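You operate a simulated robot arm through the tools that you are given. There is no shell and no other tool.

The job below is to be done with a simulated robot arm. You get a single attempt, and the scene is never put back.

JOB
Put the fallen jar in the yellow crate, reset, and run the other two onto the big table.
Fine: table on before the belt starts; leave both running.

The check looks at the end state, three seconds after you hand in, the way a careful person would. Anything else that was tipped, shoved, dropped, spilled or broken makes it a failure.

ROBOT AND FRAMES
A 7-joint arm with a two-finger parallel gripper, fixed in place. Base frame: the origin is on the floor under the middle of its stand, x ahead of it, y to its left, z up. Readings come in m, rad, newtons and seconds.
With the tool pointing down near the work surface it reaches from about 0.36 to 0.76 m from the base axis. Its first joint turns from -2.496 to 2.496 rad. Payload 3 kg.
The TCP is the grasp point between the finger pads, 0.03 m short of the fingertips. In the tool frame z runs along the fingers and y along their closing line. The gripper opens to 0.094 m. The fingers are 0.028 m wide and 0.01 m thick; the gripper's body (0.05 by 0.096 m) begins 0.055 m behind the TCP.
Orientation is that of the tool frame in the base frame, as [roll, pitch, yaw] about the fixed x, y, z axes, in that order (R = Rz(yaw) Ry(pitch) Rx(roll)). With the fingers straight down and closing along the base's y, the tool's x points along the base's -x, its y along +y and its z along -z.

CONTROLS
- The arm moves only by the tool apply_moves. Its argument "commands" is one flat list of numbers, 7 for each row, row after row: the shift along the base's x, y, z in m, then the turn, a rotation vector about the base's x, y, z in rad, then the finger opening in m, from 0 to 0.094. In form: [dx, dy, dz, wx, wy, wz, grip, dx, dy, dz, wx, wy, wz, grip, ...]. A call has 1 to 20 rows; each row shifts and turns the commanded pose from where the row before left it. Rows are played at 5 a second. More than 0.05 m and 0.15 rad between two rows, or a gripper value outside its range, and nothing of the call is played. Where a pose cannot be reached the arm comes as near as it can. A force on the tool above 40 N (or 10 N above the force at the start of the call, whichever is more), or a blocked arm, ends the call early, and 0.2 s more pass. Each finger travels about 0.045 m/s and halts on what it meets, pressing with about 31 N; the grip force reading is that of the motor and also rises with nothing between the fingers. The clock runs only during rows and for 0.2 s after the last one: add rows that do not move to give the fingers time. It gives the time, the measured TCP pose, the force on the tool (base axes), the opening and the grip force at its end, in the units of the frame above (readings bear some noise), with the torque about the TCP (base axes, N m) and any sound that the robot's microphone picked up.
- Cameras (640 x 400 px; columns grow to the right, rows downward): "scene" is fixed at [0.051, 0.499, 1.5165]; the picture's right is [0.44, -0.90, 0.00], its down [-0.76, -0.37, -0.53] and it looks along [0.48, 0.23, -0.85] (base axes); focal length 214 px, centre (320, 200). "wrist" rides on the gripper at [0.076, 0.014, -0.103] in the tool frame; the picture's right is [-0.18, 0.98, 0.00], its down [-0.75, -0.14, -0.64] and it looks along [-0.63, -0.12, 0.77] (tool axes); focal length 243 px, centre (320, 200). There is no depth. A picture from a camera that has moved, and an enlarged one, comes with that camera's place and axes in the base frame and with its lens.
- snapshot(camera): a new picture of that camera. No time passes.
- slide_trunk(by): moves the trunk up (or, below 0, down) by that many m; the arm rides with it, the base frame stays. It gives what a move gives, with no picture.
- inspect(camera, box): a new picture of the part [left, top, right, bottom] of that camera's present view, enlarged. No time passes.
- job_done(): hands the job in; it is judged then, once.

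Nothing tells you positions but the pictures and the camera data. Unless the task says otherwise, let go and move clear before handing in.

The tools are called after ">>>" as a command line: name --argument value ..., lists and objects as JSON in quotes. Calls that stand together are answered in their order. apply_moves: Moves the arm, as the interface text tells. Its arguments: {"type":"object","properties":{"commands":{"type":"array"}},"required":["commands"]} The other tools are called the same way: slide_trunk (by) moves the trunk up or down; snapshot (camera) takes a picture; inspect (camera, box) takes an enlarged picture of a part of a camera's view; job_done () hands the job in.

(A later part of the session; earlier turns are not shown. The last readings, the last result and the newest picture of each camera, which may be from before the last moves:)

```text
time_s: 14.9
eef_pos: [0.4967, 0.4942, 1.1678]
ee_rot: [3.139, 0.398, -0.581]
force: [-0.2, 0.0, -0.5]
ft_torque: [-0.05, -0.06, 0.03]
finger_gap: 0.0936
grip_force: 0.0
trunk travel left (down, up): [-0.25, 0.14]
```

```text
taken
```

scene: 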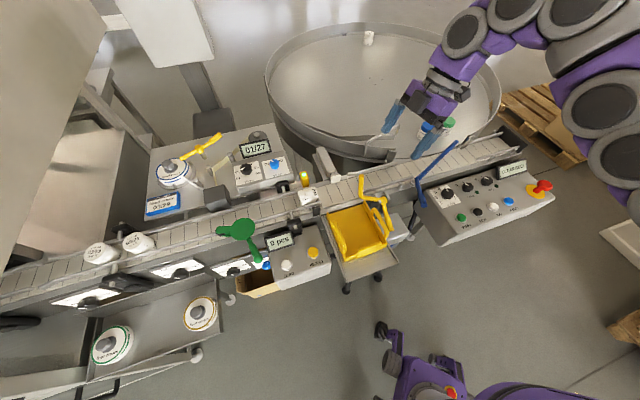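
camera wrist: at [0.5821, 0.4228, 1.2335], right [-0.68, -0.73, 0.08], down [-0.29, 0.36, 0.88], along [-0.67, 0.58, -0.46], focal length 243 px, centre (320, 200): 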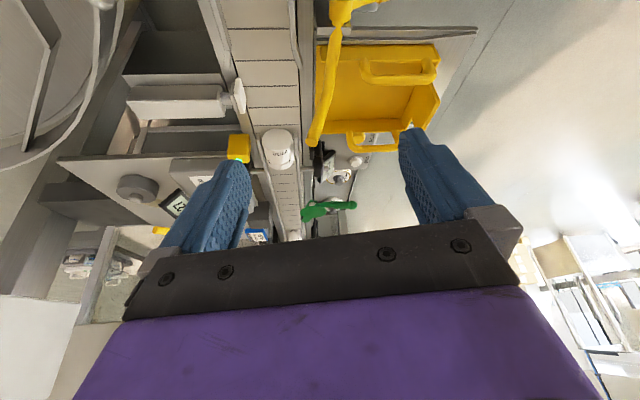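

Nothing is touching, and nothing has moved. The fallen jar is centred near (0.361, 0.689), about 5.5 cm long along the belt and 5.2 cm across, between rails. I'll grip it end to end along the belt, so I'm levelling the tool and turning it so the fingers close along the belt.

>>> apply_moves --commands '[0, 0, 0, -0.0728, -0.1113, 0, 0.094, 0, 0, 0, -0.0728, -0.1113, 0, 0.094, 0, 0, 0, -0.0728, -0.1113, 0, 0.094, -0.0119, 0.0097, 0, 0, 0, -0.127, 0.094, -0.0119, 0.0097, 0, 0, 0, -0.127, 0.094, -0.0119, 0.0097, 0, 0, 0, -0.127, 0.094, -0.0119, 0.0097, 0, 0, 0, -0.127, 0.094, -0.0119, 0.0097, 0, 0, 0, -0.127, 0.094, -0.0119, 0.0097, 0, 0, 0, -0.127, 0.094, -0.0119, 0.0097, 0, 0, 0, -0.127, 0.094, -0.0119, 0.0097, 0, 0, 0, -0.127, 0.094, -0.0119, 0.0097, 0, 0, 0, -0.127, 0.094, -0.0119, 0.0097, 0, 0, 0, -0.127, 0.094, -0.0119, 0.0097, 0, 0, 0, -0.127, 0.094, -0.0119, 0.0097, 0, 0, 0, -0.127, 0.094, -0.0119, 0.0097, 0, 0, 0, -0.127, 0.094, -0.0119, 0.0097, 0, 0, 0, -0.127, 0.094, 0, 0, 0, 0, 0, 0, 0.094]'

>>> snapshot --camera "wrist"

>>> inspect --camera "wrist" --box '[240, 80, 400, 230]'

```text
time_s: 18.7
eef_pos: [0.3317, 0.6266, 1.17]
ee_rot: [-3.141, -0.002, -2.362]
force: [0.2, -0.6, -0.1]
ft_torque: [-0.02, -0.04, 0.01]
finger_gap: 0.0941
grip_force: 0.1
trunk travel left (down, up): [-0.25, 0.14]
```

```text
taken
camera wrist: at [0.267, 0.5833, 1.2721], right [-0.56, 0.83, 0.0], down [0.64, 0.43, 0.64], along [0.53, 0.36, -0.77], focal length 243 px, centre (320, 200)
```

wrist: 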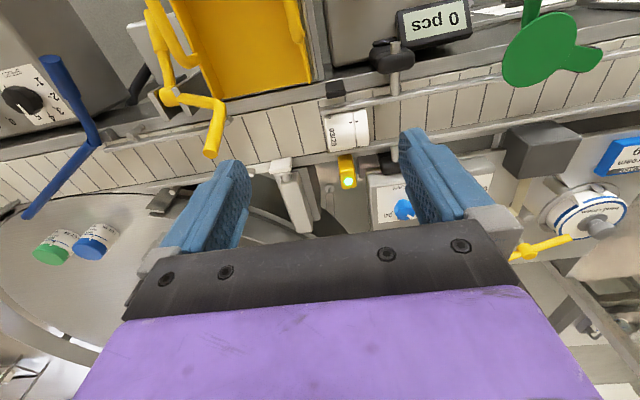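

```text
2.67 times, centred on (320, 155) of wrist
camera zoom: at [0.267, 0.5833, 1.2721], right [-0.56, 0.83, 0.0], down [0.64, 0.43, 0.64], along [0.53, 0.36, -0.77], focal length 647 px, centre (320, 320)
```

zoom: 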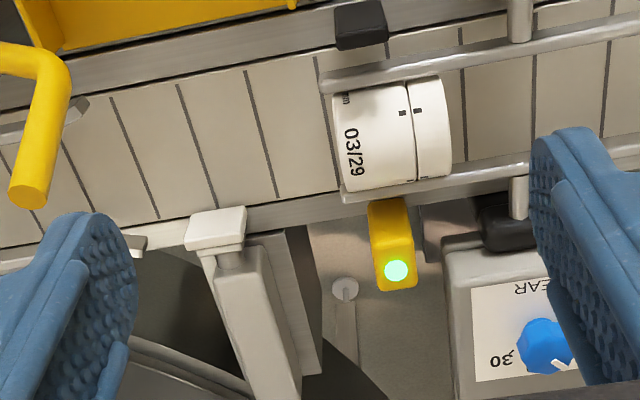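

The jar's centre is about (0.362, 0.691) with its axis near z 0.945. I'll tilt the tool slightly outward to gain reach and hover above it to check alignment.

>>> apply_moves --commands '[0.008, 0.016, -0.015, 0.0707, -0.0707, 0, 0.094, 0.008, 0.016, -0.015, 0.0707, -0.0707, 0, 0.094, 0.008, 0.016, -0.02, 0, 0, 0, 0.094, 0.0063, 0.0164, -0.02, 0, 0, 0, 0.094, 0, 0, 0, 0, 0, 0, 0.094]'

>>> snapshot --camera "wrist"

>>> inspect --camera "wrist" --box '[220, 60, 420, 240]'

>>> inspect --camera "scene" --box '[220, 120, 420, 260]'

```text
time_s: 19.9
eef_pos: [0.3623, 0.6913, 1.0994]
ee_rot: [3.14, 0.202, -2.361]
force: [-0.8, -0.1, -0.3]
ft_torque: [0.02, -0.04, -0.02]
finger_gap: 0.0942
grip_force: 0.0
trunk travel left (down, up): [-0.25, 0.14]
```

```text
taken
camera wrist: at [0.2846, 0.6344, 1.1854], right [-0.56, 0.83, 0.03], down [0.53, 0.33, 0.78], along [0.63, 0.46, -0.63], focal length 243 px, centre (320, 200)
```

wrist: 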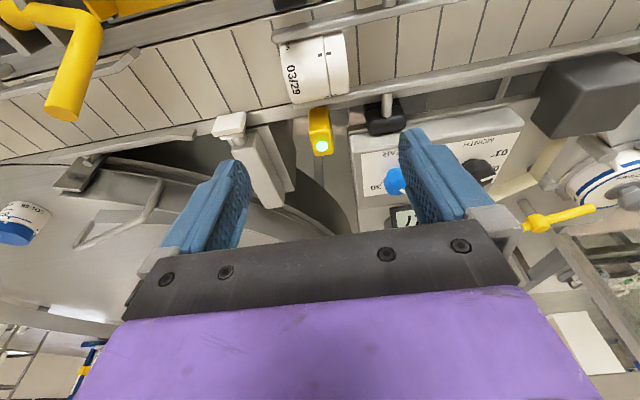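

```text
2.22 times, centred on (320, 150) of wrist
camera zoom: at [0.2846, 0.6344, 1.1854], right [-0.56, 0.83, 0.03], down [0.53, 0.33, 0.78], along [0.63, 0.46, -0.63], focal length 539 px, centre (320, 311)
```

zoom: 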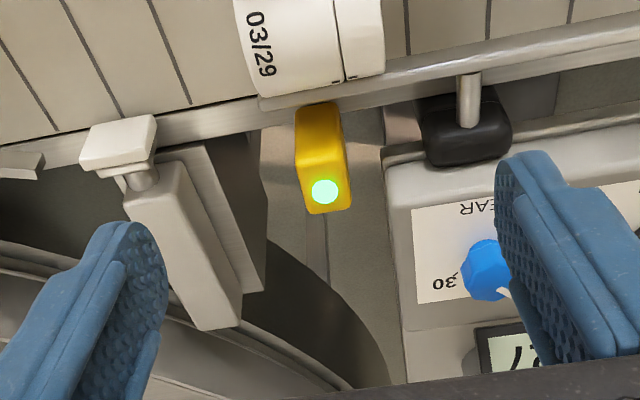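

```text
2.86 times, centred on (320, 190) of scene
camera zoom: at [0.051, 0.499, 1.5165], right [0.44, -0.9, 0.0], down [-0.76, -0.37, -0.53], along [0.48, 0.23, -0.85], focal length 613 px, centre (320, 229)
```

zoom: 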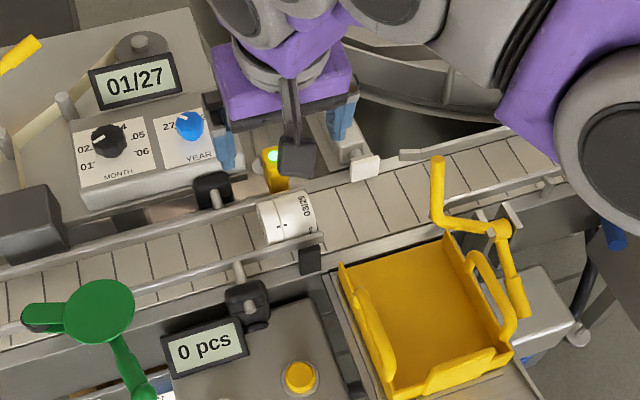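

>>> inspect --camera "wrist" --box '[260, 10, 380, 110]'

>>> inspect --camera "scene" --box '[280, 170, 340, 220]'

```text
4.00 times, centred on (320, 60) of wrist
camera zoom: at [0.2846, 0.6344, 1.1854], right [-0.56, 0.83, 0.03], down [0.53, 0.33, 0.78], along [0.63, 0.46, -0.63], focal length 970 px, centre (320, 760)
```

zoom: 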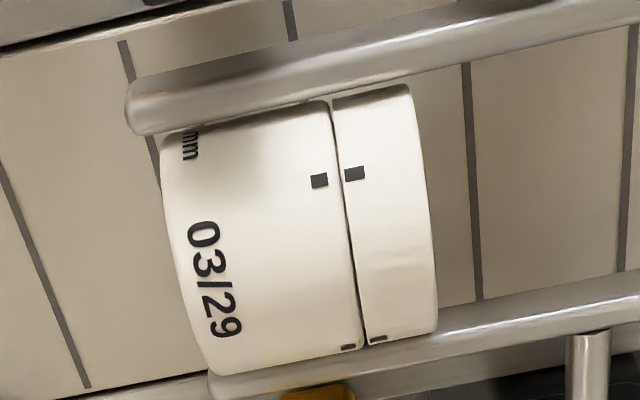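

```text
8.00 times, centred on (310, 195) of scene
camera zoom: at [0.051, 0.499, 1.5165], right [0.44, -0.9, 0.0], down [-0.76, -0.37, -0.53], along [0.48, 0.23, -0.85], focal length 1716 px, centre (400, 240)
```

zoom: 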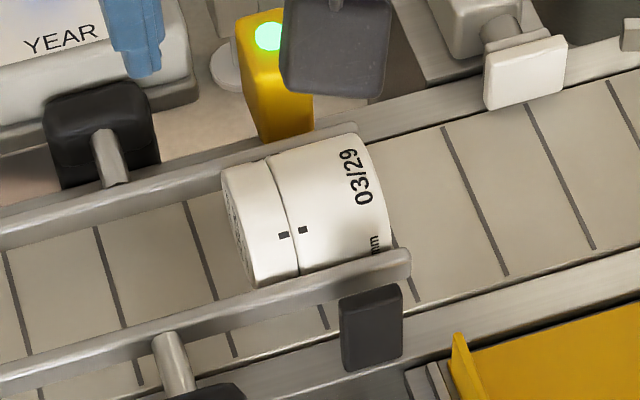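

I measure the jar axis at about (0.366, 0.6965), the jar top near z 0.97 and the belt near 0.92. I'll descend with open fingers to just above grasp height, then check again.

>>> apply_moves --commands '[0.0017, 0.0026, -0.03, 0, 0, 0, 0.094, 0.0016, 0.0026, -0.03, 0, 0, 0, 0.094, 0, 0, -0.025, 0, 0, 0, 0.094, 0, 0, -0.02, 0, 0, 0, 0.094, 0, 0, 0, 0, 0, 0, 0.094]'

>>> snapshot --camera "wrist"

>>> inspect --camera "wrist" --box '[200, 60, 440, 240]'

>>> inspect --camera "scene" --box '[240, 140, 380, 230]'

```text
time_s: 21.1
eef_pos: [0.3659, 0.6947, 0.9957]
ee_rot: [-3.14, 0.2, -2.358]
force: [0.7, 0.1, 1.4]
ft_torque: [-0.04, 0.05, -0.01]
finger_gap: 0.0941
grip_force: 0.0
trunk travel left (down, up): [-0.25, 0.14]
```

```text
taken
camera wrist: at [0.2886, 0.6391, 1.0808], right [-0.57, 0.82, 0.04], down [0.53, 0.33, 0.78], along [0.63, 0.46, -0.63], focal length 243 px, centre (320, 200)
```

wrist: 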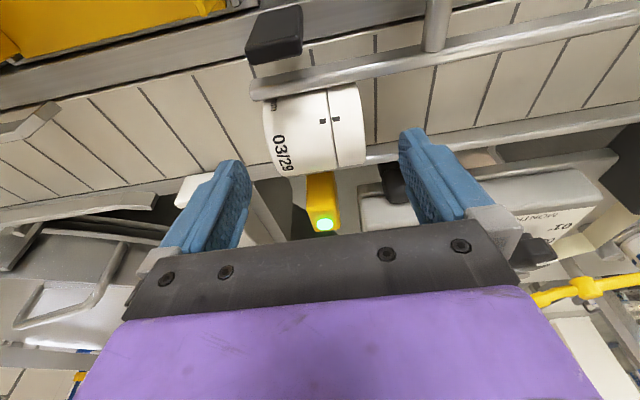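

```text
2.22 times, centred on (320, 150) of wrist
camera zoom: at [0.2886, 0.6391, 1.0808], right [-0.57, 0.82, 0.04], down [0.53, 0.33, 0.78], along [0.63, 0.46, -0.63], focal length 539 px, centre (320, 311)
```

zoom: 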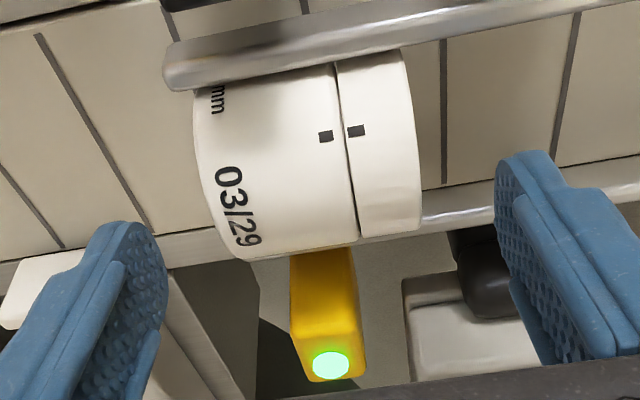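

```text
4.44 times, centred on (310, 185) of scene
camera zoom: at [0.051, 0.499, 1.5165], right [0.44, -0.9, 0.0], down [-0.76, -0.37, -0.53], along [0.48, 0.23, -0.85], focal length 953 px, centre (364, 267)
```

zoom: 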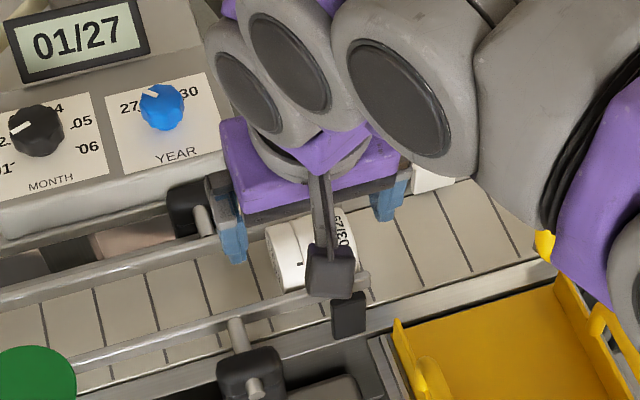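

The jar axis now measures about z 0.951 with the belt at about 0.925, and the fingers straddle the jar evenly. I'll lower to TCP z≈0.963, which leaves the tips about 5 mm above the belt.

>>> apply_moves --commands '[0, 0, -0.012, 0, 0, 0, 0.094, 0, 0, -0.011, 0, 0, 0, 0.094, 0, 0, -0.01, 0, 0, 0, 0.094, 0, 0, 0, 0, 0, 0, 0.094]'

>>> snapshot --camera "wrist"

>>> inspect --camera "wrist" --box '[200, 80, 440, 240]'

>>> inspect --camera "scene" --box '[260, 160, 360, 230]'

```text
time_s: 22.1
eef_pos: [0.3657, 0.6981, 0.9601]
ee_rot: [-3.141, 0.199, -2.359]
force: [-0.6, 0.2, -0.1]
ft_torque: [0.03, -0.01, -0.02]
finger_gap: 0.0939
grip_force: 0.2
trunk travel left (down, up): [-0.25, 0.14]
```

```text
taken
camera wrist: at [0.2894, 0.6424, 1.0464], right [-0.57, 0.82, 0.04], down [0.53, 0.33, 0.78], along [0.63, 0.46, -0.63], focal length 243 px, centre (320, 200)
```

wrist: 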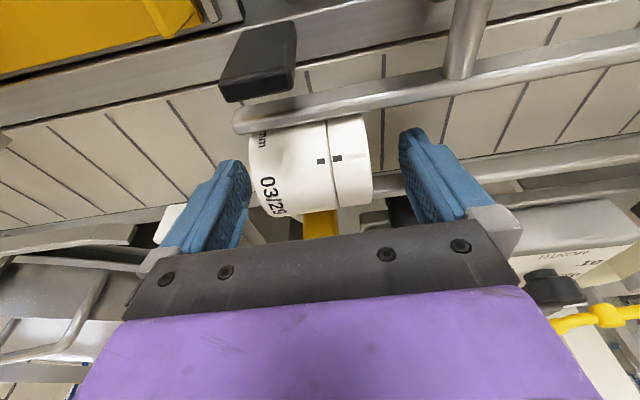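

```text
2.50 times, centred on (320, 160) of wrist
camera zoom: at [0.2894, 0.6424, 1.0464], right [-0.57, 0.82, 0.04], down [0.53, 0.33, 0.78], along [0.63, 0.46, -0.63], focal length 606 px, centre (320, 300)
```

zoom: 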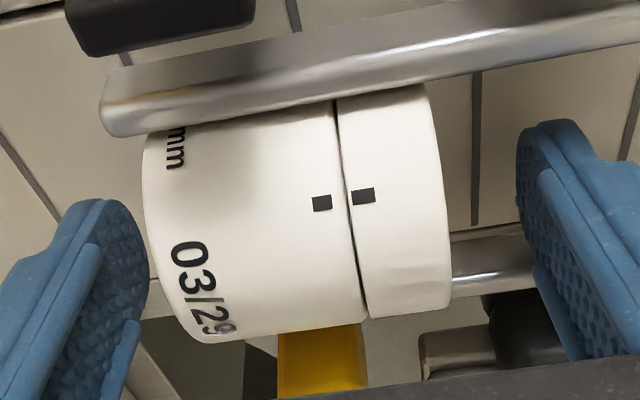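

```text
5.71 times, centred on (310, 195) of scene
camera zoom: at [0.051, 0.499, 1.5165], right [0.44, -0.9, 0.0], down [-0.76, -0.37, -0.53], along [0.48, 0.23, -0.85], focal length 1226 px, centre (377, 229)
```

zoom: 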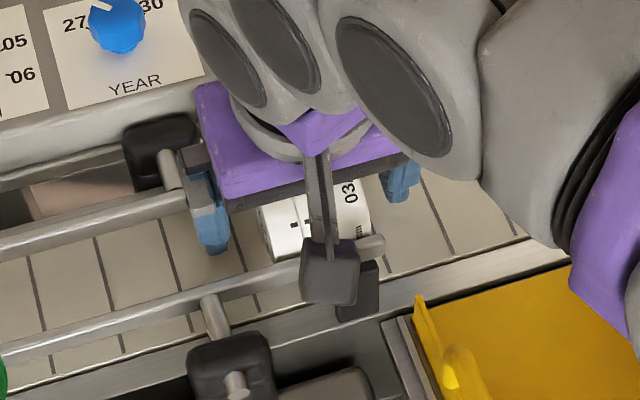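

The fingers are down on both sides of the jar with no contact force. Closing the grip now.

>>> apply_moves --commands '[0, 0, 0, 0, 0, 0, 0.07, 0, 0, 0, 0, 0, 0, 0.05, 0, 0, 0, 0, 0, 0, 0.04, 0, 0, 0, 0, 0, 0, 0.04, 0, 0, 0, 0, 0, 0, 0.04]'

>>> inspect --camera "wrist" --box '[200, 80, 440, 240]'

```text
time_s: 23.3
eef_pos: [0.3663, 0.6986, 0.9615]
ee_rot: [3.141, 0.199, -2.358]
force: [0.6, 0.4, 0.6]
ft_torque: [-0.01, 0.01, 0.02]
finger_gap: 0.0595
grip_force: 31.1
trunk travel left (down, up): [-0.25, 0.14]
```

```text
2.50 times, centred on (320, 160) of wrist
camera zoom: at [0.2895, 0.6422, 1.0465], right [-0.57, 0.82, 0.04], down [0.53, 0.33, 0.78], along [0.63, 0.46, -0.63], focal length 606 px, centre (320, 300)
```

zoom: 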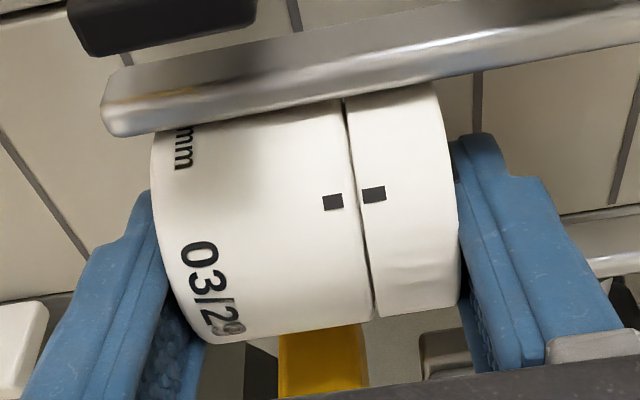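

The grip is firm (gap 0.0595 m, 31 N). I'll lift straight up slowly.

>>> apply_moves --commands '[0, 0, 0.006, 0, 0, 0, 0.04, 0, 0, 0.008, 0, 0, 0, 0.04, 0, 0, 0.01, 0, 0, 0, 0.04, 0, 0, 0.012, 0, 0, 0, 0.04, 0, 0, 0, 0, 0, 0, 0.04]'

>>> snapshot --camera "wrist"

>>> snapshot --camera "scene"

```text
time_s: 24.5
eef_pos: [0.3661, 0.6938, 0.9964]
ee_rot: [3.14, 0.2, -2.36]
force: [0.4, 0.7, -1.1]
ft_torque: [0.01, -0.01, 0.01]
finger_gap: 0.0598
grip_force: 31.1
trunk travel left (down, up): [-0.25, 0.14]
```

```text
taken
camera wrist: at [0.2877, 0.6385, 1.082], right [-0.56, 0.82, 0.04], down [0.53, 0.33, 0.78], along [0.63, 0.46, -0.63], focal length 243 px, centre (320, 200)
```

wrist: 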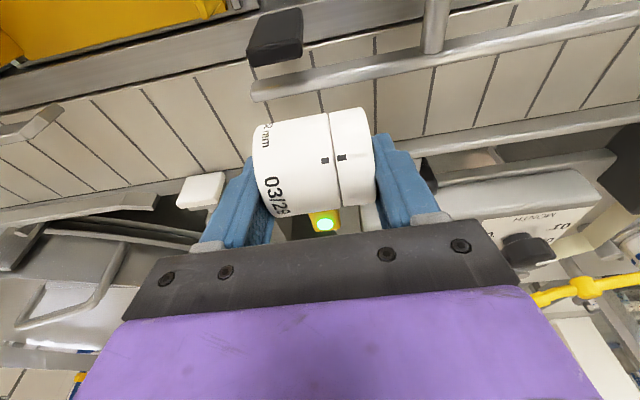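

```text
taken
```

scene: 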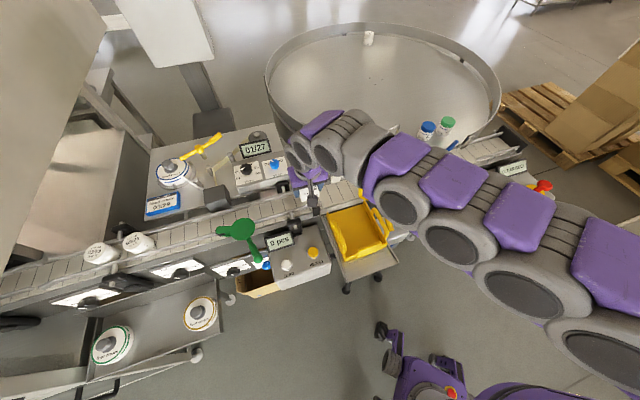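

The jar is up and clear. The crate spans roughly a 15 × 12 cm area centred near (0.33, 0.52). I'll rise, move inward, level the tool and turn it 90° so the jar lies lengthwise and can't roll out of the belt-side opening.

>>> apply_moves --commands '[0, 0, 0.04, 0, 0, 0, 0.04, 0, 0, 0.04, 0, 0, 0, 0.04, -0.01, -0.035, 0.005, 0, 0, 0, 0.04, -0.01, -0.035, 0, -0.0707, 0.0707, 0, 0.04, -0.01, -0.035, 0, -0.0707, 0.0707, 0, 0.04, -0.00175, -0.00575, 0, 0, 0, 0.131, 0.04, -0.00175, -0.00575, 0, 0, 0, 0.131, 0.04, -0.00175, -0.00575, 0, 0, 0, 0.131, 0.04, -0.00175, -0.00575, 0, 0, 0, 0.131, 0.04, -0.00175, -0.00575, 0, 0, 0, 0.131, 0.04, -0.00175, -0.00575, 0, 0, 0, 0.131, 0.04, -0.00175, -0.00575, 0, 0, 0, 0.131, 0.04, -0.00175, -0.00575, 0, 0, 0, 0.131, 0.04, -0.00175, -0.00575, 0, 0, 0, 0.131, 0.04, -0.00175, -0.00575, 0, 0, 0, 0.131, 0.04, -0.00175, -0.00575, 0, 0, 0, 0.131, 0.04, -0.00175, -0.00575, 0, 0, 0, 0.131, 0.04, 0, 0, 0, 0, 0, 0, 0.04]'

>>> snapshot --camera "wrist"

>>> snapshot --camera "scene"

```text
time_s: 28.3
eef_pos: [0.3139, 0.5211, 1.0826]
ee_rot: [3.137, 0.003, -0.784]
force: [0.7, 0.1, -1.4]
ft_torque: [0.01, 0.01, 0.01]
finger_gap: 0.0594
grip_force: 31.1
trunk travel left (down, up): [-0.25, 0.14]
```

```text
taken
camera wrist: at [0.3571, 0.4566, 1.1848], right [-0.82, -0.57, 0.0], down [-0.43, 0.63, 0.64], along [-0.37, 0.53, -0.77], focal length 243 px, centre (320, 200)
```

wrist: 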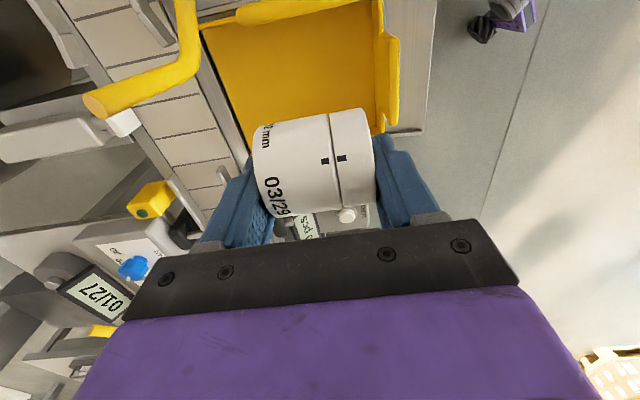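

```text
taken
```

scene: 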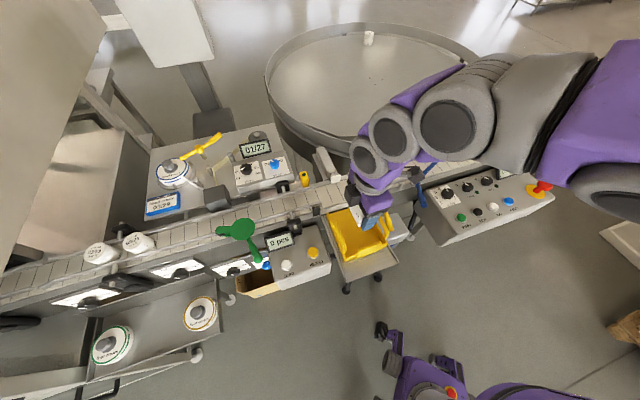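

The jar is over the crate, and the sensor light has gone dark now the beam is clear. I'll look closely at the crate floor and walls before lowering.

>>> inspect --camera "wrist" --box '[180, 0, 440, 160]'

>>> inspect --camera "scene" --box '[300, 180, 420, 290]'

```text
2.46 times, centred on (310, 80) of wrist
camera zoom: at [0.3571, 0.4566, 1.1848], right [-0.82, -0.57, 0.0], down [-0.43, 0.63, 0.64], along [-0.37, 0.53, -0.77], focal length 597 px, centre (345, 495)
```

zoom: 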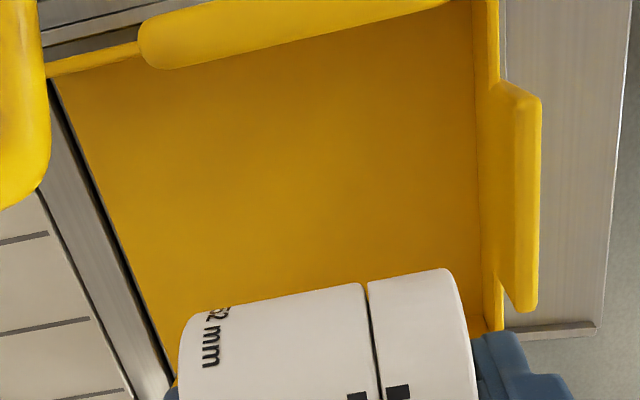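

```text
3.64 times, centred on (360, 235) of scene
camera zoom: at [0.051, 0.499, 1.5165], right [0.44, -0.9, 0.0], down [-0.76, -0.37, -0.53], along [0.48, 0.23, -0.85], focal length 780 px, centre (174, 73)
```

zoom: 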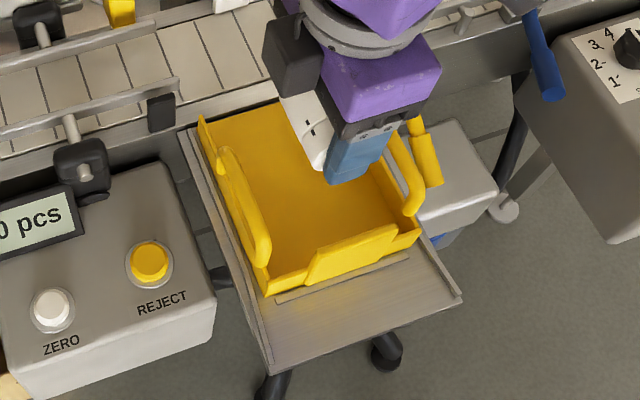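

The crate's belt side is open but its floor is flat, and the jar's axis now points toward the belt, so any roll is limited by the side walls. I'll centre a bit more and lower most of the way.

>>> apply_moves --commands '[0.0053, 0.0053, 0, 0, 0, 0, 0.04, 0.0053, 0.0053, -0.02, 0, 0, 0, 0.04, 0, 0, -0.03, 0, 0, 0, 0.04, 0, 0, -0.03, 0, 0, 0, 0.04, 0, 0, -0.03, 0, 0, 0, 0.04, 0, 0, 0, 0, 0, 0, 0.04]'

>>> snapshot --camera "wrist"

>>> inspect --camera "scene" --box '[300, 170, 420, 280]'

```text
time_s: 29.7
eef_pos: [0.3228, 0.5309, 0.9714]
ee_rot: [-3.14, 0.001, -0.786]
force: [-0.3, 0.3, -0.5]
ft_torque: [0.0, 0.0, -0.03]
finger_gap: 0.0594
grip_force: 30.4
trunk travel left (down, up): [-0.25, 0.14]
```

```text
taken
camera wrist: at [0.3673, 0.4679, 1.0753], right [-0.83, -0.56, 0.0], down [-0.43, 0.63, 0.64], along [-0.36, 0.53, -0.77], focal length 243 px, centre (320, 200)
```

wrist: 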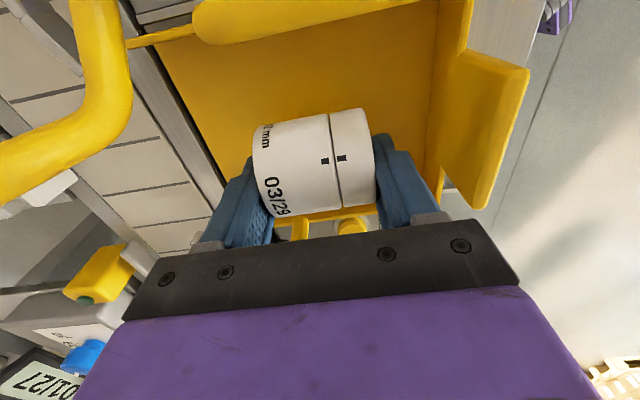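

```text
3.64 times, centred on (360, 225) of scene
camera zoom: at [0.051, 0.499, 1.5165], right [0.44, -0.9, 0.0], down [-0.76, -0.37, -0.53], along [0.48, 0.23, -0.85], focal length 780 px, centre (174, 109)
```

zoom: 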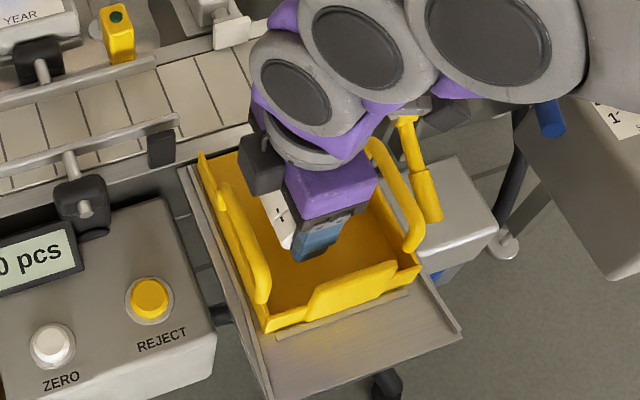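

The jar is inside the crate outline, still above the floor. I'll lower in small steps while watching the force.

>>> apply_moves --commands '[0, 0, -0.006, 0, 0, 0, 0.04, 0, 0, -0.006, 0, 0, 0, 0.04, 0, 0, 0, 0, 0, 0, 0.04]'

>>> inspect --camera "wrist" --box '[180, 80, 460, 240]'

```text
time_s: 30.5
eef_pos: [0.323, 0.5307, 0.9598]
ee_rot: [3.141, 0.002, -0.786]
force: [-0.6, 0.1, -1.3]
ft_torque: [-0.01, -0.01, -0.02]
finger_gap: 0.0594
grip_force: 31.5
trunk travel left (down, up): [-0.25, 0.14]
```

```text
2.29 times, centred on (320, 160) of wrist
camera zoom: at [0.3677, 0.4675, 1.0629], right [-0.83, -0.56, 0.0], down [-0.43, 0.63, 0.64], along [-0.36, 0.53, -0.77], focal length 555 px, centre (320, 291)
```

zoom: 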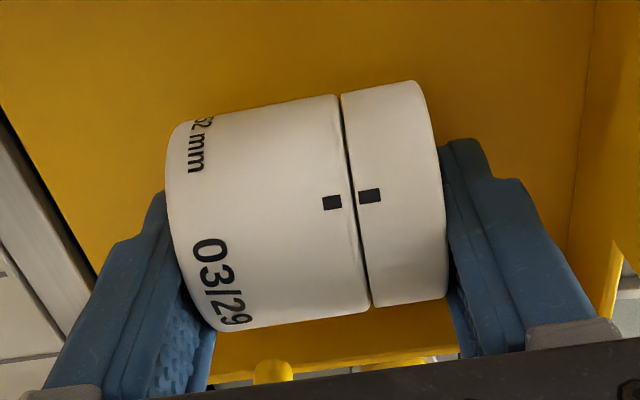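

>>> apply_moves --commands '[0, 0, -0.005, 0, 0, 0, 0.04, 0, 0, -0.005, 0, 0, 0, 0.04, 0, 0, 0, 0, 0, 0, 0.04]'

>>> inspect --camera "scene" --box '[310, 190, 420, 270]'

```text
time_s: 31.3
eef_pos: [0.322, 0.5308, 0.9522]
ee_rot: [-3.141, 0.0, -0.787]
force: [1.8, -0.2, 25.2]
ft_torque: [-0.07, -0.14, -0.01]
finger_gap: 0.0596
grip_force: 30.8
trunk travel left (down, up): [-0.25, 0.14]
```

```text
5.00 times, centred on (365, 230) of scene
camera zoom: at [0.051, 0.499, 1.5165], right [0.44, -0.9, 0.0], down [-0.76, -0.37, -0.53], along [0.48, 0.23, -0.85], focal length 1072 px, centre (95, 50)
```

zoom: 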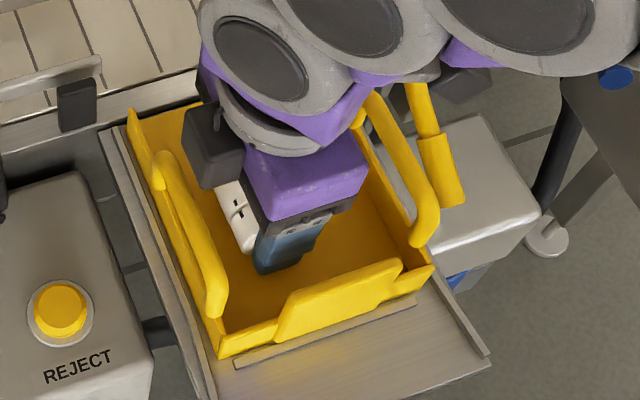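

The jar is touching the crate floor (25 N at z≈0.952). I'll ease up about 2 mm and then open the fingers gently.

>>> apply_moves --commands '[0, 0, 0.0024, 0, 0, 0, 0.04, 0, 0, 0, 0, 0, 0, 0.04]'

```text
time_s: 31.9
eef_pos: [0.3228, 0.53, 0.9524]
ee_rot: [3.138, -0.001, -0.786]
force: [-0.2, -0.4, 8.6]
ft_torque: [-0.01, -0.06, 0.0]
finger_gap: 0.0595
grip_force: 30.9
trunk travel left (down, up): [-0.25, 0.14]
```

>>> apply_moves --commands '[0, 0, 0.0008, 0, 0, 0, 0.058, 0, 0, 0, 0, 0, 0, 0.062, 0, 0, 0, 0, 0, 0, 0.068, 0, 0, 0, 0, 0, 0, 0.076, 0, 0, 0, 0, 0, 0, 0.076, 0, 0, 0, 0, 0, 0, 0.076]'

>>> snapshot --camera "wrist"

>>> inspect --camera "wrist" --box '[180, 80, 460, 240]'

```text
time_s: 33.3
eef_pos: [0.3234, 0.529, 0.9541]
ee_rot: [3.139, 0.0, -0.785]
force: [-0.3, -0.2, 0.2]
ft_torque: [0.02, 0.02, -0.03]
finger_gap: 0.076
grip_force: 0.1
trunk travel left (down, up): [-0.25, 0.14]
```

```text
taken
camera wrist: at [0.3678, 0.4664, 1.0562], right [-0.83, -0.56, 0.0], down [-0.43, 0.63, 0.64], along [-0.36, 0.53, -0.77], focal length 243 px, centre (320, 200)
```

wrist: 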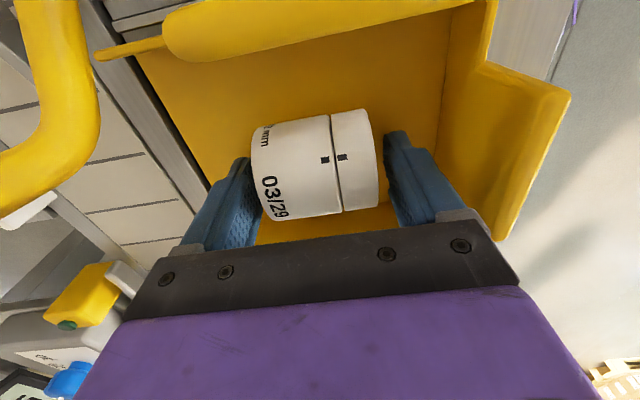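

```text
2.29 times, centred on (320, 160) of wrist
camera zoom: at [0.3678, 0.4664, 1.0562], right [-0.83, -0.56, 0.0], down [-0.43, 0.63, 0.64], along [-0.36, 0.53, -0.77], focal length 555 px, centre (320, 291)
```

zoom: 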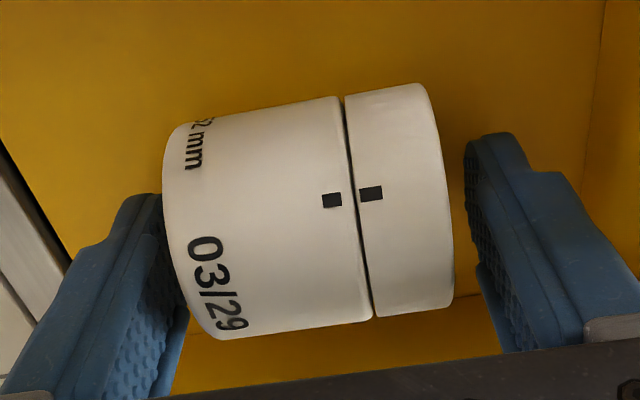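

The jar rests in the crate, released. I'll open a bit wider so the left finger clears, then lift straight up.

>>> apply_moves --commands '[0, 0, 0, 0, 0, 0, 0.086, 0.001, 0.001, 0, 0, 0, 0, 0.09, 0, 0, 0, 0, 0, 0, 0.09, 0, 0, 0.01, 0, 0, 0, 0.09, 0, 0, 0.03, 0, 0, 0, 0.09, 0, 0, 0.04, 0, 0, 0, 0.09, 0, 0, 0.045, 0, 0, 0, 0.09, 0, 0, 0.045, 0, 0, 0, 0.09, 0, 0, 0, 0, 0, 0, 0.09]'

>>> snapshot --camera "wrist"

>>> snapshot --camera "scene"

```text
time_s: 35.3
eef_pos: [0.3272, 0.533, 1.1223]
ee_rot: [3.141, 0.001, -0.785]
force: [-0.3, -0.7, -0.1]
ft_torque: [-0.02, -0.02, 0.02]
finger_gap: 0.0899
grip_force: 0.1
trunk travel left (down, up): [-0.25, 0.14]
```

```text
taken
camera wrist: at [0.3708, 0.4704, 1.2256], right [-0.83, -0.56, 0.0], down [-0.43, 0.63, 0.64], along [-0.36, 0.53, -0.77], focal length 243 px, centre (320, 200)
```

wrist: 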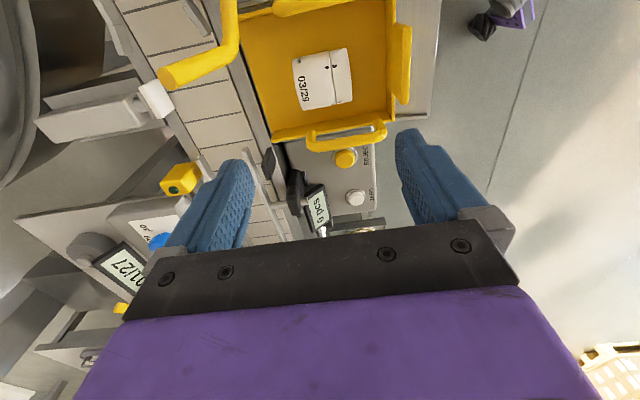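

```text
taken
```

scene: 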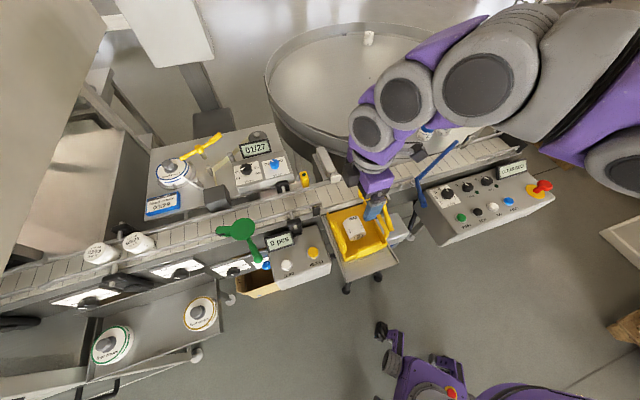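

The fallen jar is in the yellow crate. Now to the main panel: I'll read the display and lamps, and check that the yellow gate wasn't disturbed.

>>> inspect --camera "scene" --box '[420, 150, 560, 240]'

>>> inspect --camera "scene" --box '[480, 155, 560, 210]'

>>> inspect --camera "wrist" --box '[130, 0, 400, 160]'

```text
4.44 times, centred on (490, 195) of scene
camera zoom: at [0.051, 0.499, 1.5165], right [0.44, -0.9, 0.0], down [-0.76, -0.37, -0.53], along [0.48, 0.23, -0.85], focal length 953 px, centre (-436, 222)
```

zoom: 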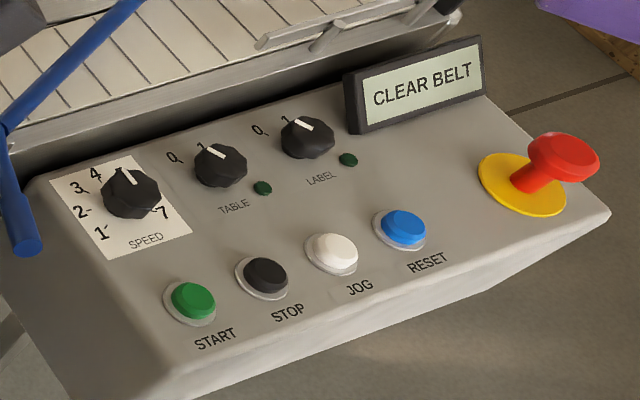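

```text
7.27 times, centred on (520, 182) of scene
camera zoom: at [0.051, 0.499, 1.5165], right [0.44, -0.9, 0.0], down [-0.76, -0.37, -0.53], along [0.48, 0.23, -0.85], focal length 1560 px, centre (-1134, 327)
```

zoom: 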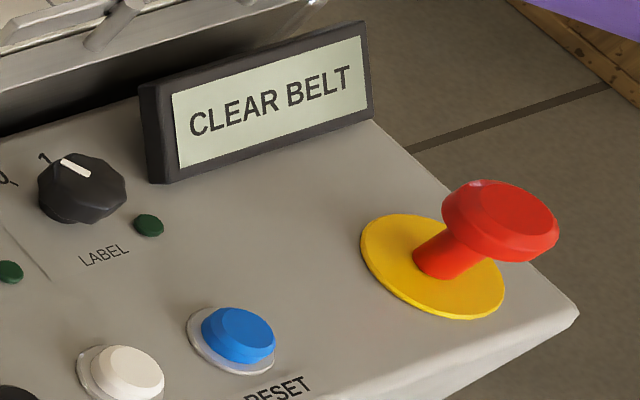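

```text
2.37 times, centred on (265, 80) of wrist
camera zoom: at [0.3708, 0.4704, 1.2256], right [-0.83, -0.56, 0.0], down [-0.43, 0.63, 0.64], along [-0.36, 0.53, -0.77], focal length 575 px, centre (450, 484)
```

zoom: 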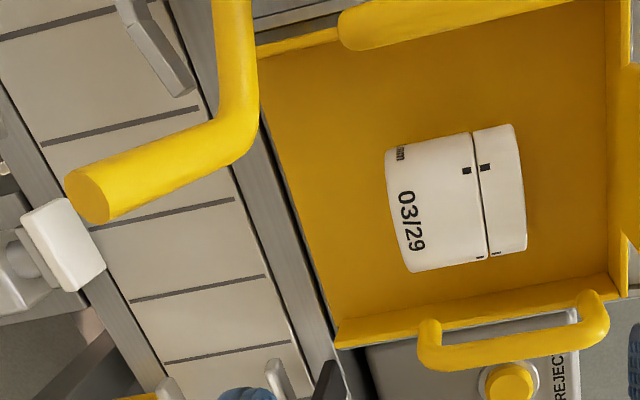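

The display still shows CLEAR BELT until it is reset, and the E-stop is out. I'll move over the main panel for a close, accurate look at the buttons and knobs.

>>> apply_moves --commands '[0.0175, -0.0386, 0, 0, 0, -0.131, 0.09, 0.0175, -0.0386, 0, 0, 0, -0.131, 0.09, 0.0175, -0.0386, 0, 0, 0, -0.131, 0.09, 0.0175, -0.0386, 0, 0, 0, -0.131, 0.06, 0.0175, -0.0386, 0, 0, 0, -0.131, 0.03, 0.0175, -0.0386, 0, 0, 0, -0.131, 0.0, 0.0175, -0.0386, 0, 0, 0, -0.131, 0.0, 0.0175, -0.0386, 0, 0, 0, -0.131, 0.0, 0.0175, -0.0386, 0, 0, 0, -0.131, 0.0, 0.0175, -0.0386, 0, 0, 0, -0.131, 0.0, 0.0175, -0.0386, 0, 0, 0, -0.131, 0.0, 0.0175, -0.0386, 0, 0, 0, -0.131, 0.0, 0, 0, 0, 0, 0, 0, 0.0]'

>>> snapshot --camera "wrist"

>>> inspect --camera "wrist" --box '[150, 40, 450, 230]'

```text
time_s: 38.1
eef_pos: [0.534, 0.0699, 1.1261]
ee_rot: [3.14, 0.001, -2.359]
force: [-0.1, 0.2, -0.6]
ft_torque: [0.03, -0.01, 0.0]
finger_gap: 0.0
grip_force: 31.1
trunk travel left (down, up): [-0.25, 0.14]
```

```text
taken
camera wrist: at [0.4691, 0.0273, 1.2281], right [-0.56, 0.83, 0.0], down [0.63, 0.43, 0.64], along [0.53, 0.36, -0.77], focal length 243 px, centre (320, 200)
```

wrist: 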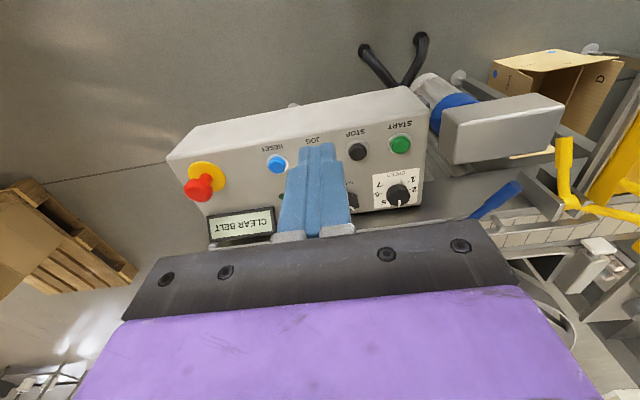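

```text
2.11 times, centred on (300, 135) of wrist
camera zoom: at [0.4691, 0.0273, 1.2281], right [-0.56, 0.83, 0.0], down [0.63, 0.43, 0.64], along [0.53, 0.36, -0.77], focal length 511 px, centre (362, 337)
```

zoom: 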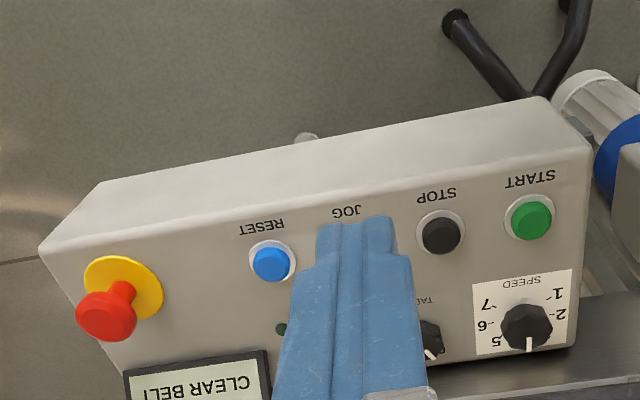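

RESET is at about (0.683, 0.087, 0.888) and START at (0.542, 0.226, 0.892), and the panel face is horizontal. The closed fingers hide the knobs, so I'll open them and look straight at the TABLE and LABEL knobs first.

>>> apply_moves --commands '[-0.02, 0.03, 0, 0, 0, 0, 0.04, -0.02, 0.03, 0, 0, 0, 0, 0.08, 0, 0, 0, 0, 0, 0, 0.094, 0, 0, 0, 0, 0, 0, 0.094, 0, 0, 0, 0, 0, 0, 0.094]'

>>> snapshot --camera "wrist"

>>> inspect --camera "wrist" --box '[200, 90, 340, 210]'

>>> inspect --camera "wrist" --box '[290, 90, 430, 210]'

```text
time_s: 39.3
eef_pos: [0.4936, 0.1278, 1.1221]
ee_rot: [3.141, 0.0, -2.358]
force: [0.6, -0.1, 0.5]
ft_torque: [0.01, -0.02, 0.02]
finger_gap: 0.0942
grip_force: 0.0
trunk travel left (down, up): [-0.25, 0.14]
```

```text
taken
camera wrist: at [0.4302, 0.0853, 1.2261], right [-0.56, 0.83, 0.0], down [0.63, 0.43, 0.64], along [0.53, 0.36, -0.77], focal length 243 px, centre (320, 200)
```

wrist: 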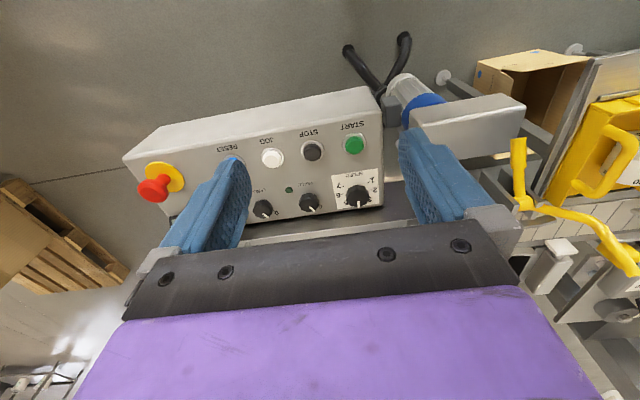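

```text
3.33 times, centred on (270, 150) of wrist
camera zoom: at [0.4302, 0.0853, 1.2261], right [-0.56, 0.83, 0.0], down [0.63, 0.43, 0.64], along [0.53, 0.36, -0.77], focal length 809 px, centre (487, 367)
```

zoom: 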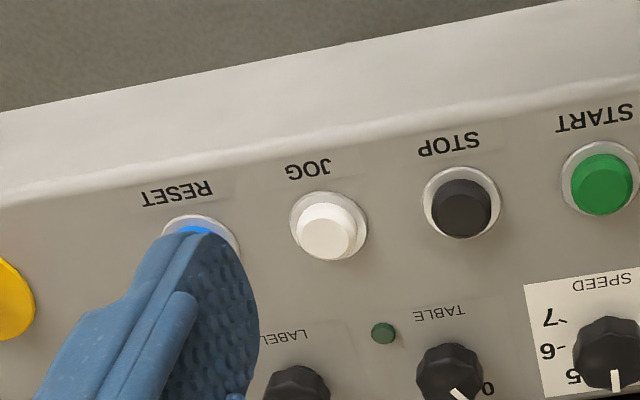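

```text
3.33 times, centred on (360, 150) of wrist
camera zoom: at [0.4302, 0.0853, 1.2261], right [-0.56, 0.83, 0.0], down [0.63, 0.43, 0.64], along [0.53, 0.36, -0.77], focal length 809 px, centre (187, 367)
```

zoom: 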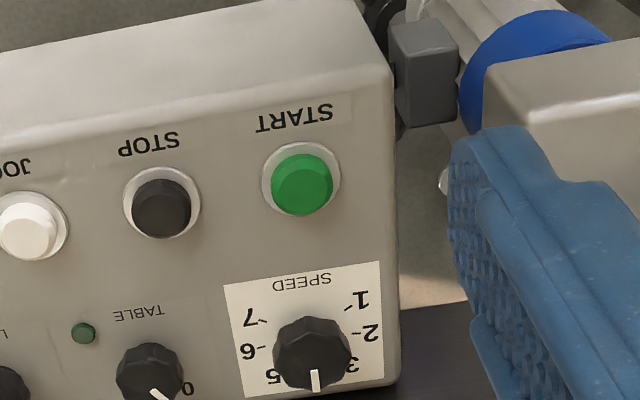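

>>> apply_moves --commands '[0.035, 0.03, 0, 0, 0, 0, 0.094, 0.035, 0.03, 0, 0, 0, 0, 0.094, 0.02, -0.01, 0, 0, 0, 0, 0.094, 0, 0, 0, 0, 0, 0, 0.094]'

>>> snapshot --camera "wrist"

>>> inspect --camera "wrist" --box '[200, 80, 340, 200]'

>>> inspect --camera "wrist" --box '[290, 80, 430, 200]'

```text
time_s: 40.3
eef_pos: [0.5848, 0.1769, 1.1231]
ee_rot: [3.139, -0.001, -2.36]
force: [0.1, 0.7, -0.2]
ft_torque: [0.0, 0.0, 0.02]
finger_gap: 0.0942
grip_force: 0.1
trunk travel left (down, up): [-0.25, 0.14]
```

```text
taken
camera wrist: at [0.5208, 0.1333, 1.2264], right [-0.56, 0.83, 0.0], down [0.63, 0.43, 0.64], along [0.53, 0.36, -0.77], focal length 243 px, centre (320, 200)
```

wrist: 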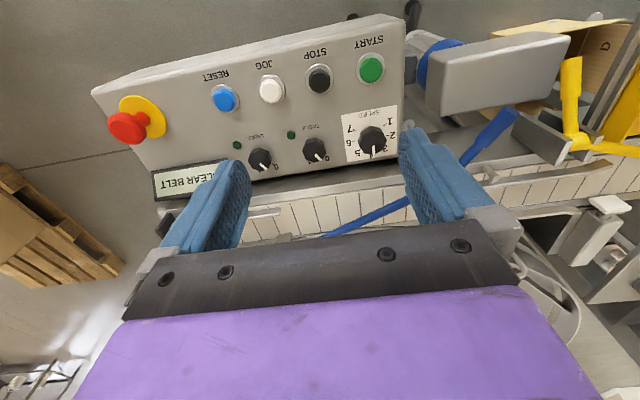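

```text
3.33 times, centred on (270, 140) of wrist
camera zoom: at [0.5208, 0.1333, 1.2264], right [-0.56, 0.83, 0.0], down [0.63, 0.43, 0.64], along [0.53, 0.36, -0.77], focal length 809 px, centre (487, 400)
```

zoom: 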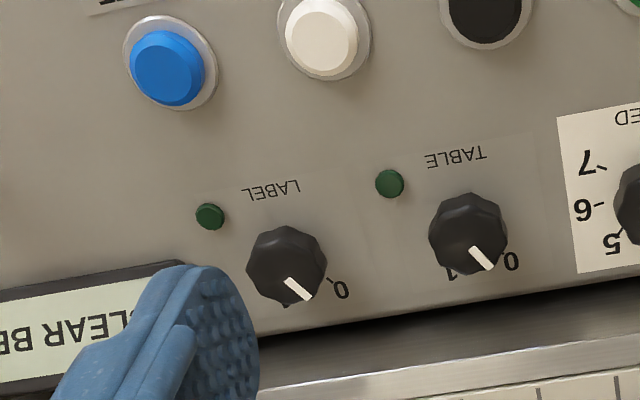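

```text
3.33 times, centred on (360, 140) of wrist
camera zoom: at [0.5208, 0.1333, 1.2264], right [-0.56, 0.83, 0.0], down [0.63, 0.43, 0.64], along [0.53, 0.36, -0.77], focal length 809 px, centre (187, 400)
```

zoom: 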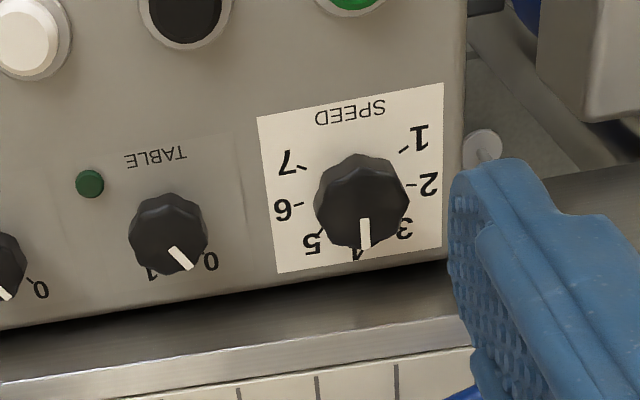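

From directly above, both TABLE and LABEL point at 0 (the earlier "1" reading was parallax) and SPEED is at 4. So after RESET I need to turn TABLE to 1, leave LABEL at 0, then press START. I'm moving above RESET with the fingers closed.

>>> apply_moves --commands '[0.0324, -0.03, -0.02, 0, 0, 0, 0.06, 0.0324, -0.03, -0.02, 0, 0, 0, 0.03, 0.0324, -0.03, -0.02, 0, 0, 0, 0.0, 0, 0, -0.03, 0, 0, 0, 0.0, 0, 0, -0.03, 0, 0, 0, 0.0, 0, 0, -0.03, 0, 0, 0, 0.0, 0, 0, -0.025, 0, 0, 0, 0.0, 0, 0, 0, 0, 0, 0, 0.0]'

>>> snapshot --camera "wrist"

>>> inspect --camera "scene" --box '[440, 150, 560, 230]'

```text
time_s: 42.1
eef_pos: [0.6823, 0.0854, 0.9472]
ee_rot: [-3.141, -0.001, -2.362]
force: [0.4, -0.1, 0.0]
ft_torque: [-0.02, -0.02, -0.01]
finger_gap: 0.0
grip_force: 30.7
trunk travel left (down, up): [-0.25, 0.14]
```

```text
taken
camera wrist: at [0.6185, 0.043, 1.0507], right [-0.56, 0.83, 0.0], down [0.63, 0.43, 0.64], along [0.53, 0.36, -0.77], focal length 243 px, centre (320, 200)
```

wrist: 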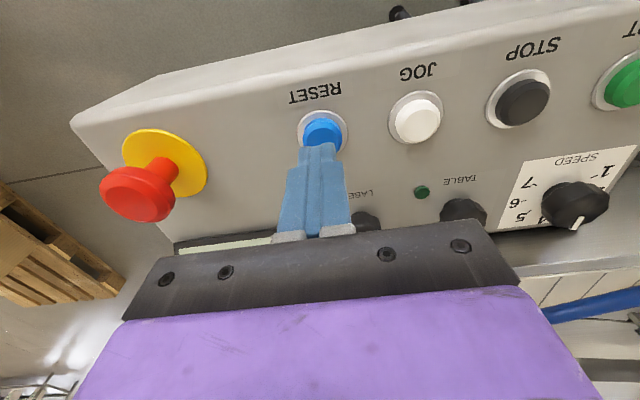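

```text
5.00 times, centred on (500, 190) of scene
camera zoom: at [0.051, 0.499, 1.5165], right [0.44, -0.9, 0.0], down [-0.76, -0.37, -0.53], along [0.48, 0.23, -0.85], focal length 1072 px, centre (-580, 250)
```

zoom: 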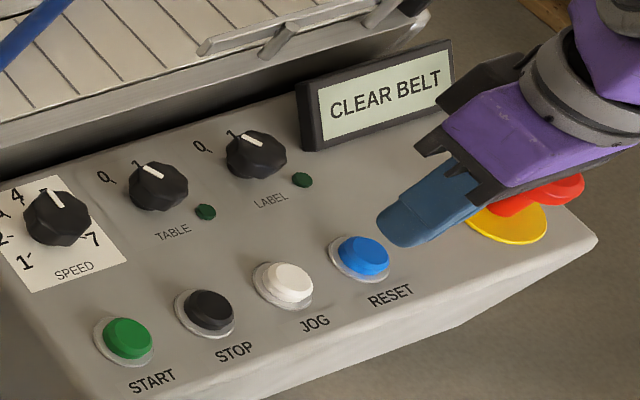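

>>> inspect --camera "wrist" --box '[280, 90, 370, 170]'

```text
5.00 times, centred on (325, 130) of wrist
camera zoom: at [0.6185, 0.043, 1.0507], right [-0.56, 0.83, 0.0], down [0.63, 0.43, 0.64], along [0.53, 0.36, -0.77], focal length 1213 px, centre (295, 550)
```

zoom: 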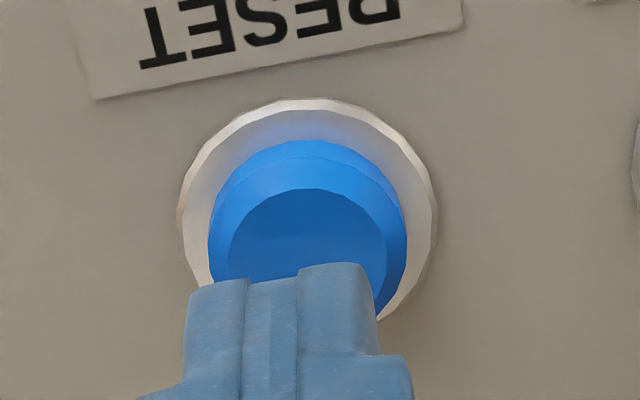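

The tip is within about 5 mm of RESET's centre. I'll correct that and come down close, then press in small steps.

>>> apply_moves --commands '[0.0015, 0.004, -0.012, 0, 0, 0, 0.0, 0, 0, -0.008, 0, 0, 0, 0.0, 0, 0, -0.004, 0, 0, 0, 0.0, 0, 0, -0.003, 0, 0, 0, 0.0]'

>>> inspect --camera "scene" --box '[440, 150, 560, 230]'

```text
time_s: 43.1
eef_pos: [0.6824, 0.0915, 0.9216]
ee_rot: [-3.141, 0.0, -2.358]
force: [0.6, 0.7, 2.0]
ft_torque: [-0.01, 0.01, 0.06]
finger_gap: 0.0
grip_force: 31.2
trunk travel left (down, up): [-0.25, 0.14]
heard: click
```

```text
5.00 times, centred on (500, 190) of scene
camera zoom: at [0.051, 0.499, 1.5165], right [0.44, -0.9, 0.0], down [-0.76, -0.37, -0.53], along [0.48, 0.23, -0.85], focal length 1072 px, centre (-580, 250)
```

zoom: 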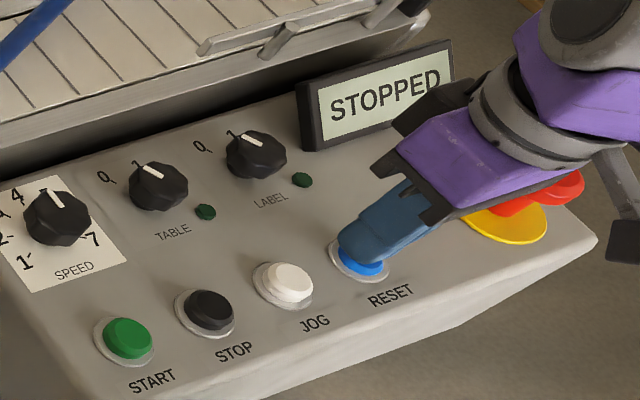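

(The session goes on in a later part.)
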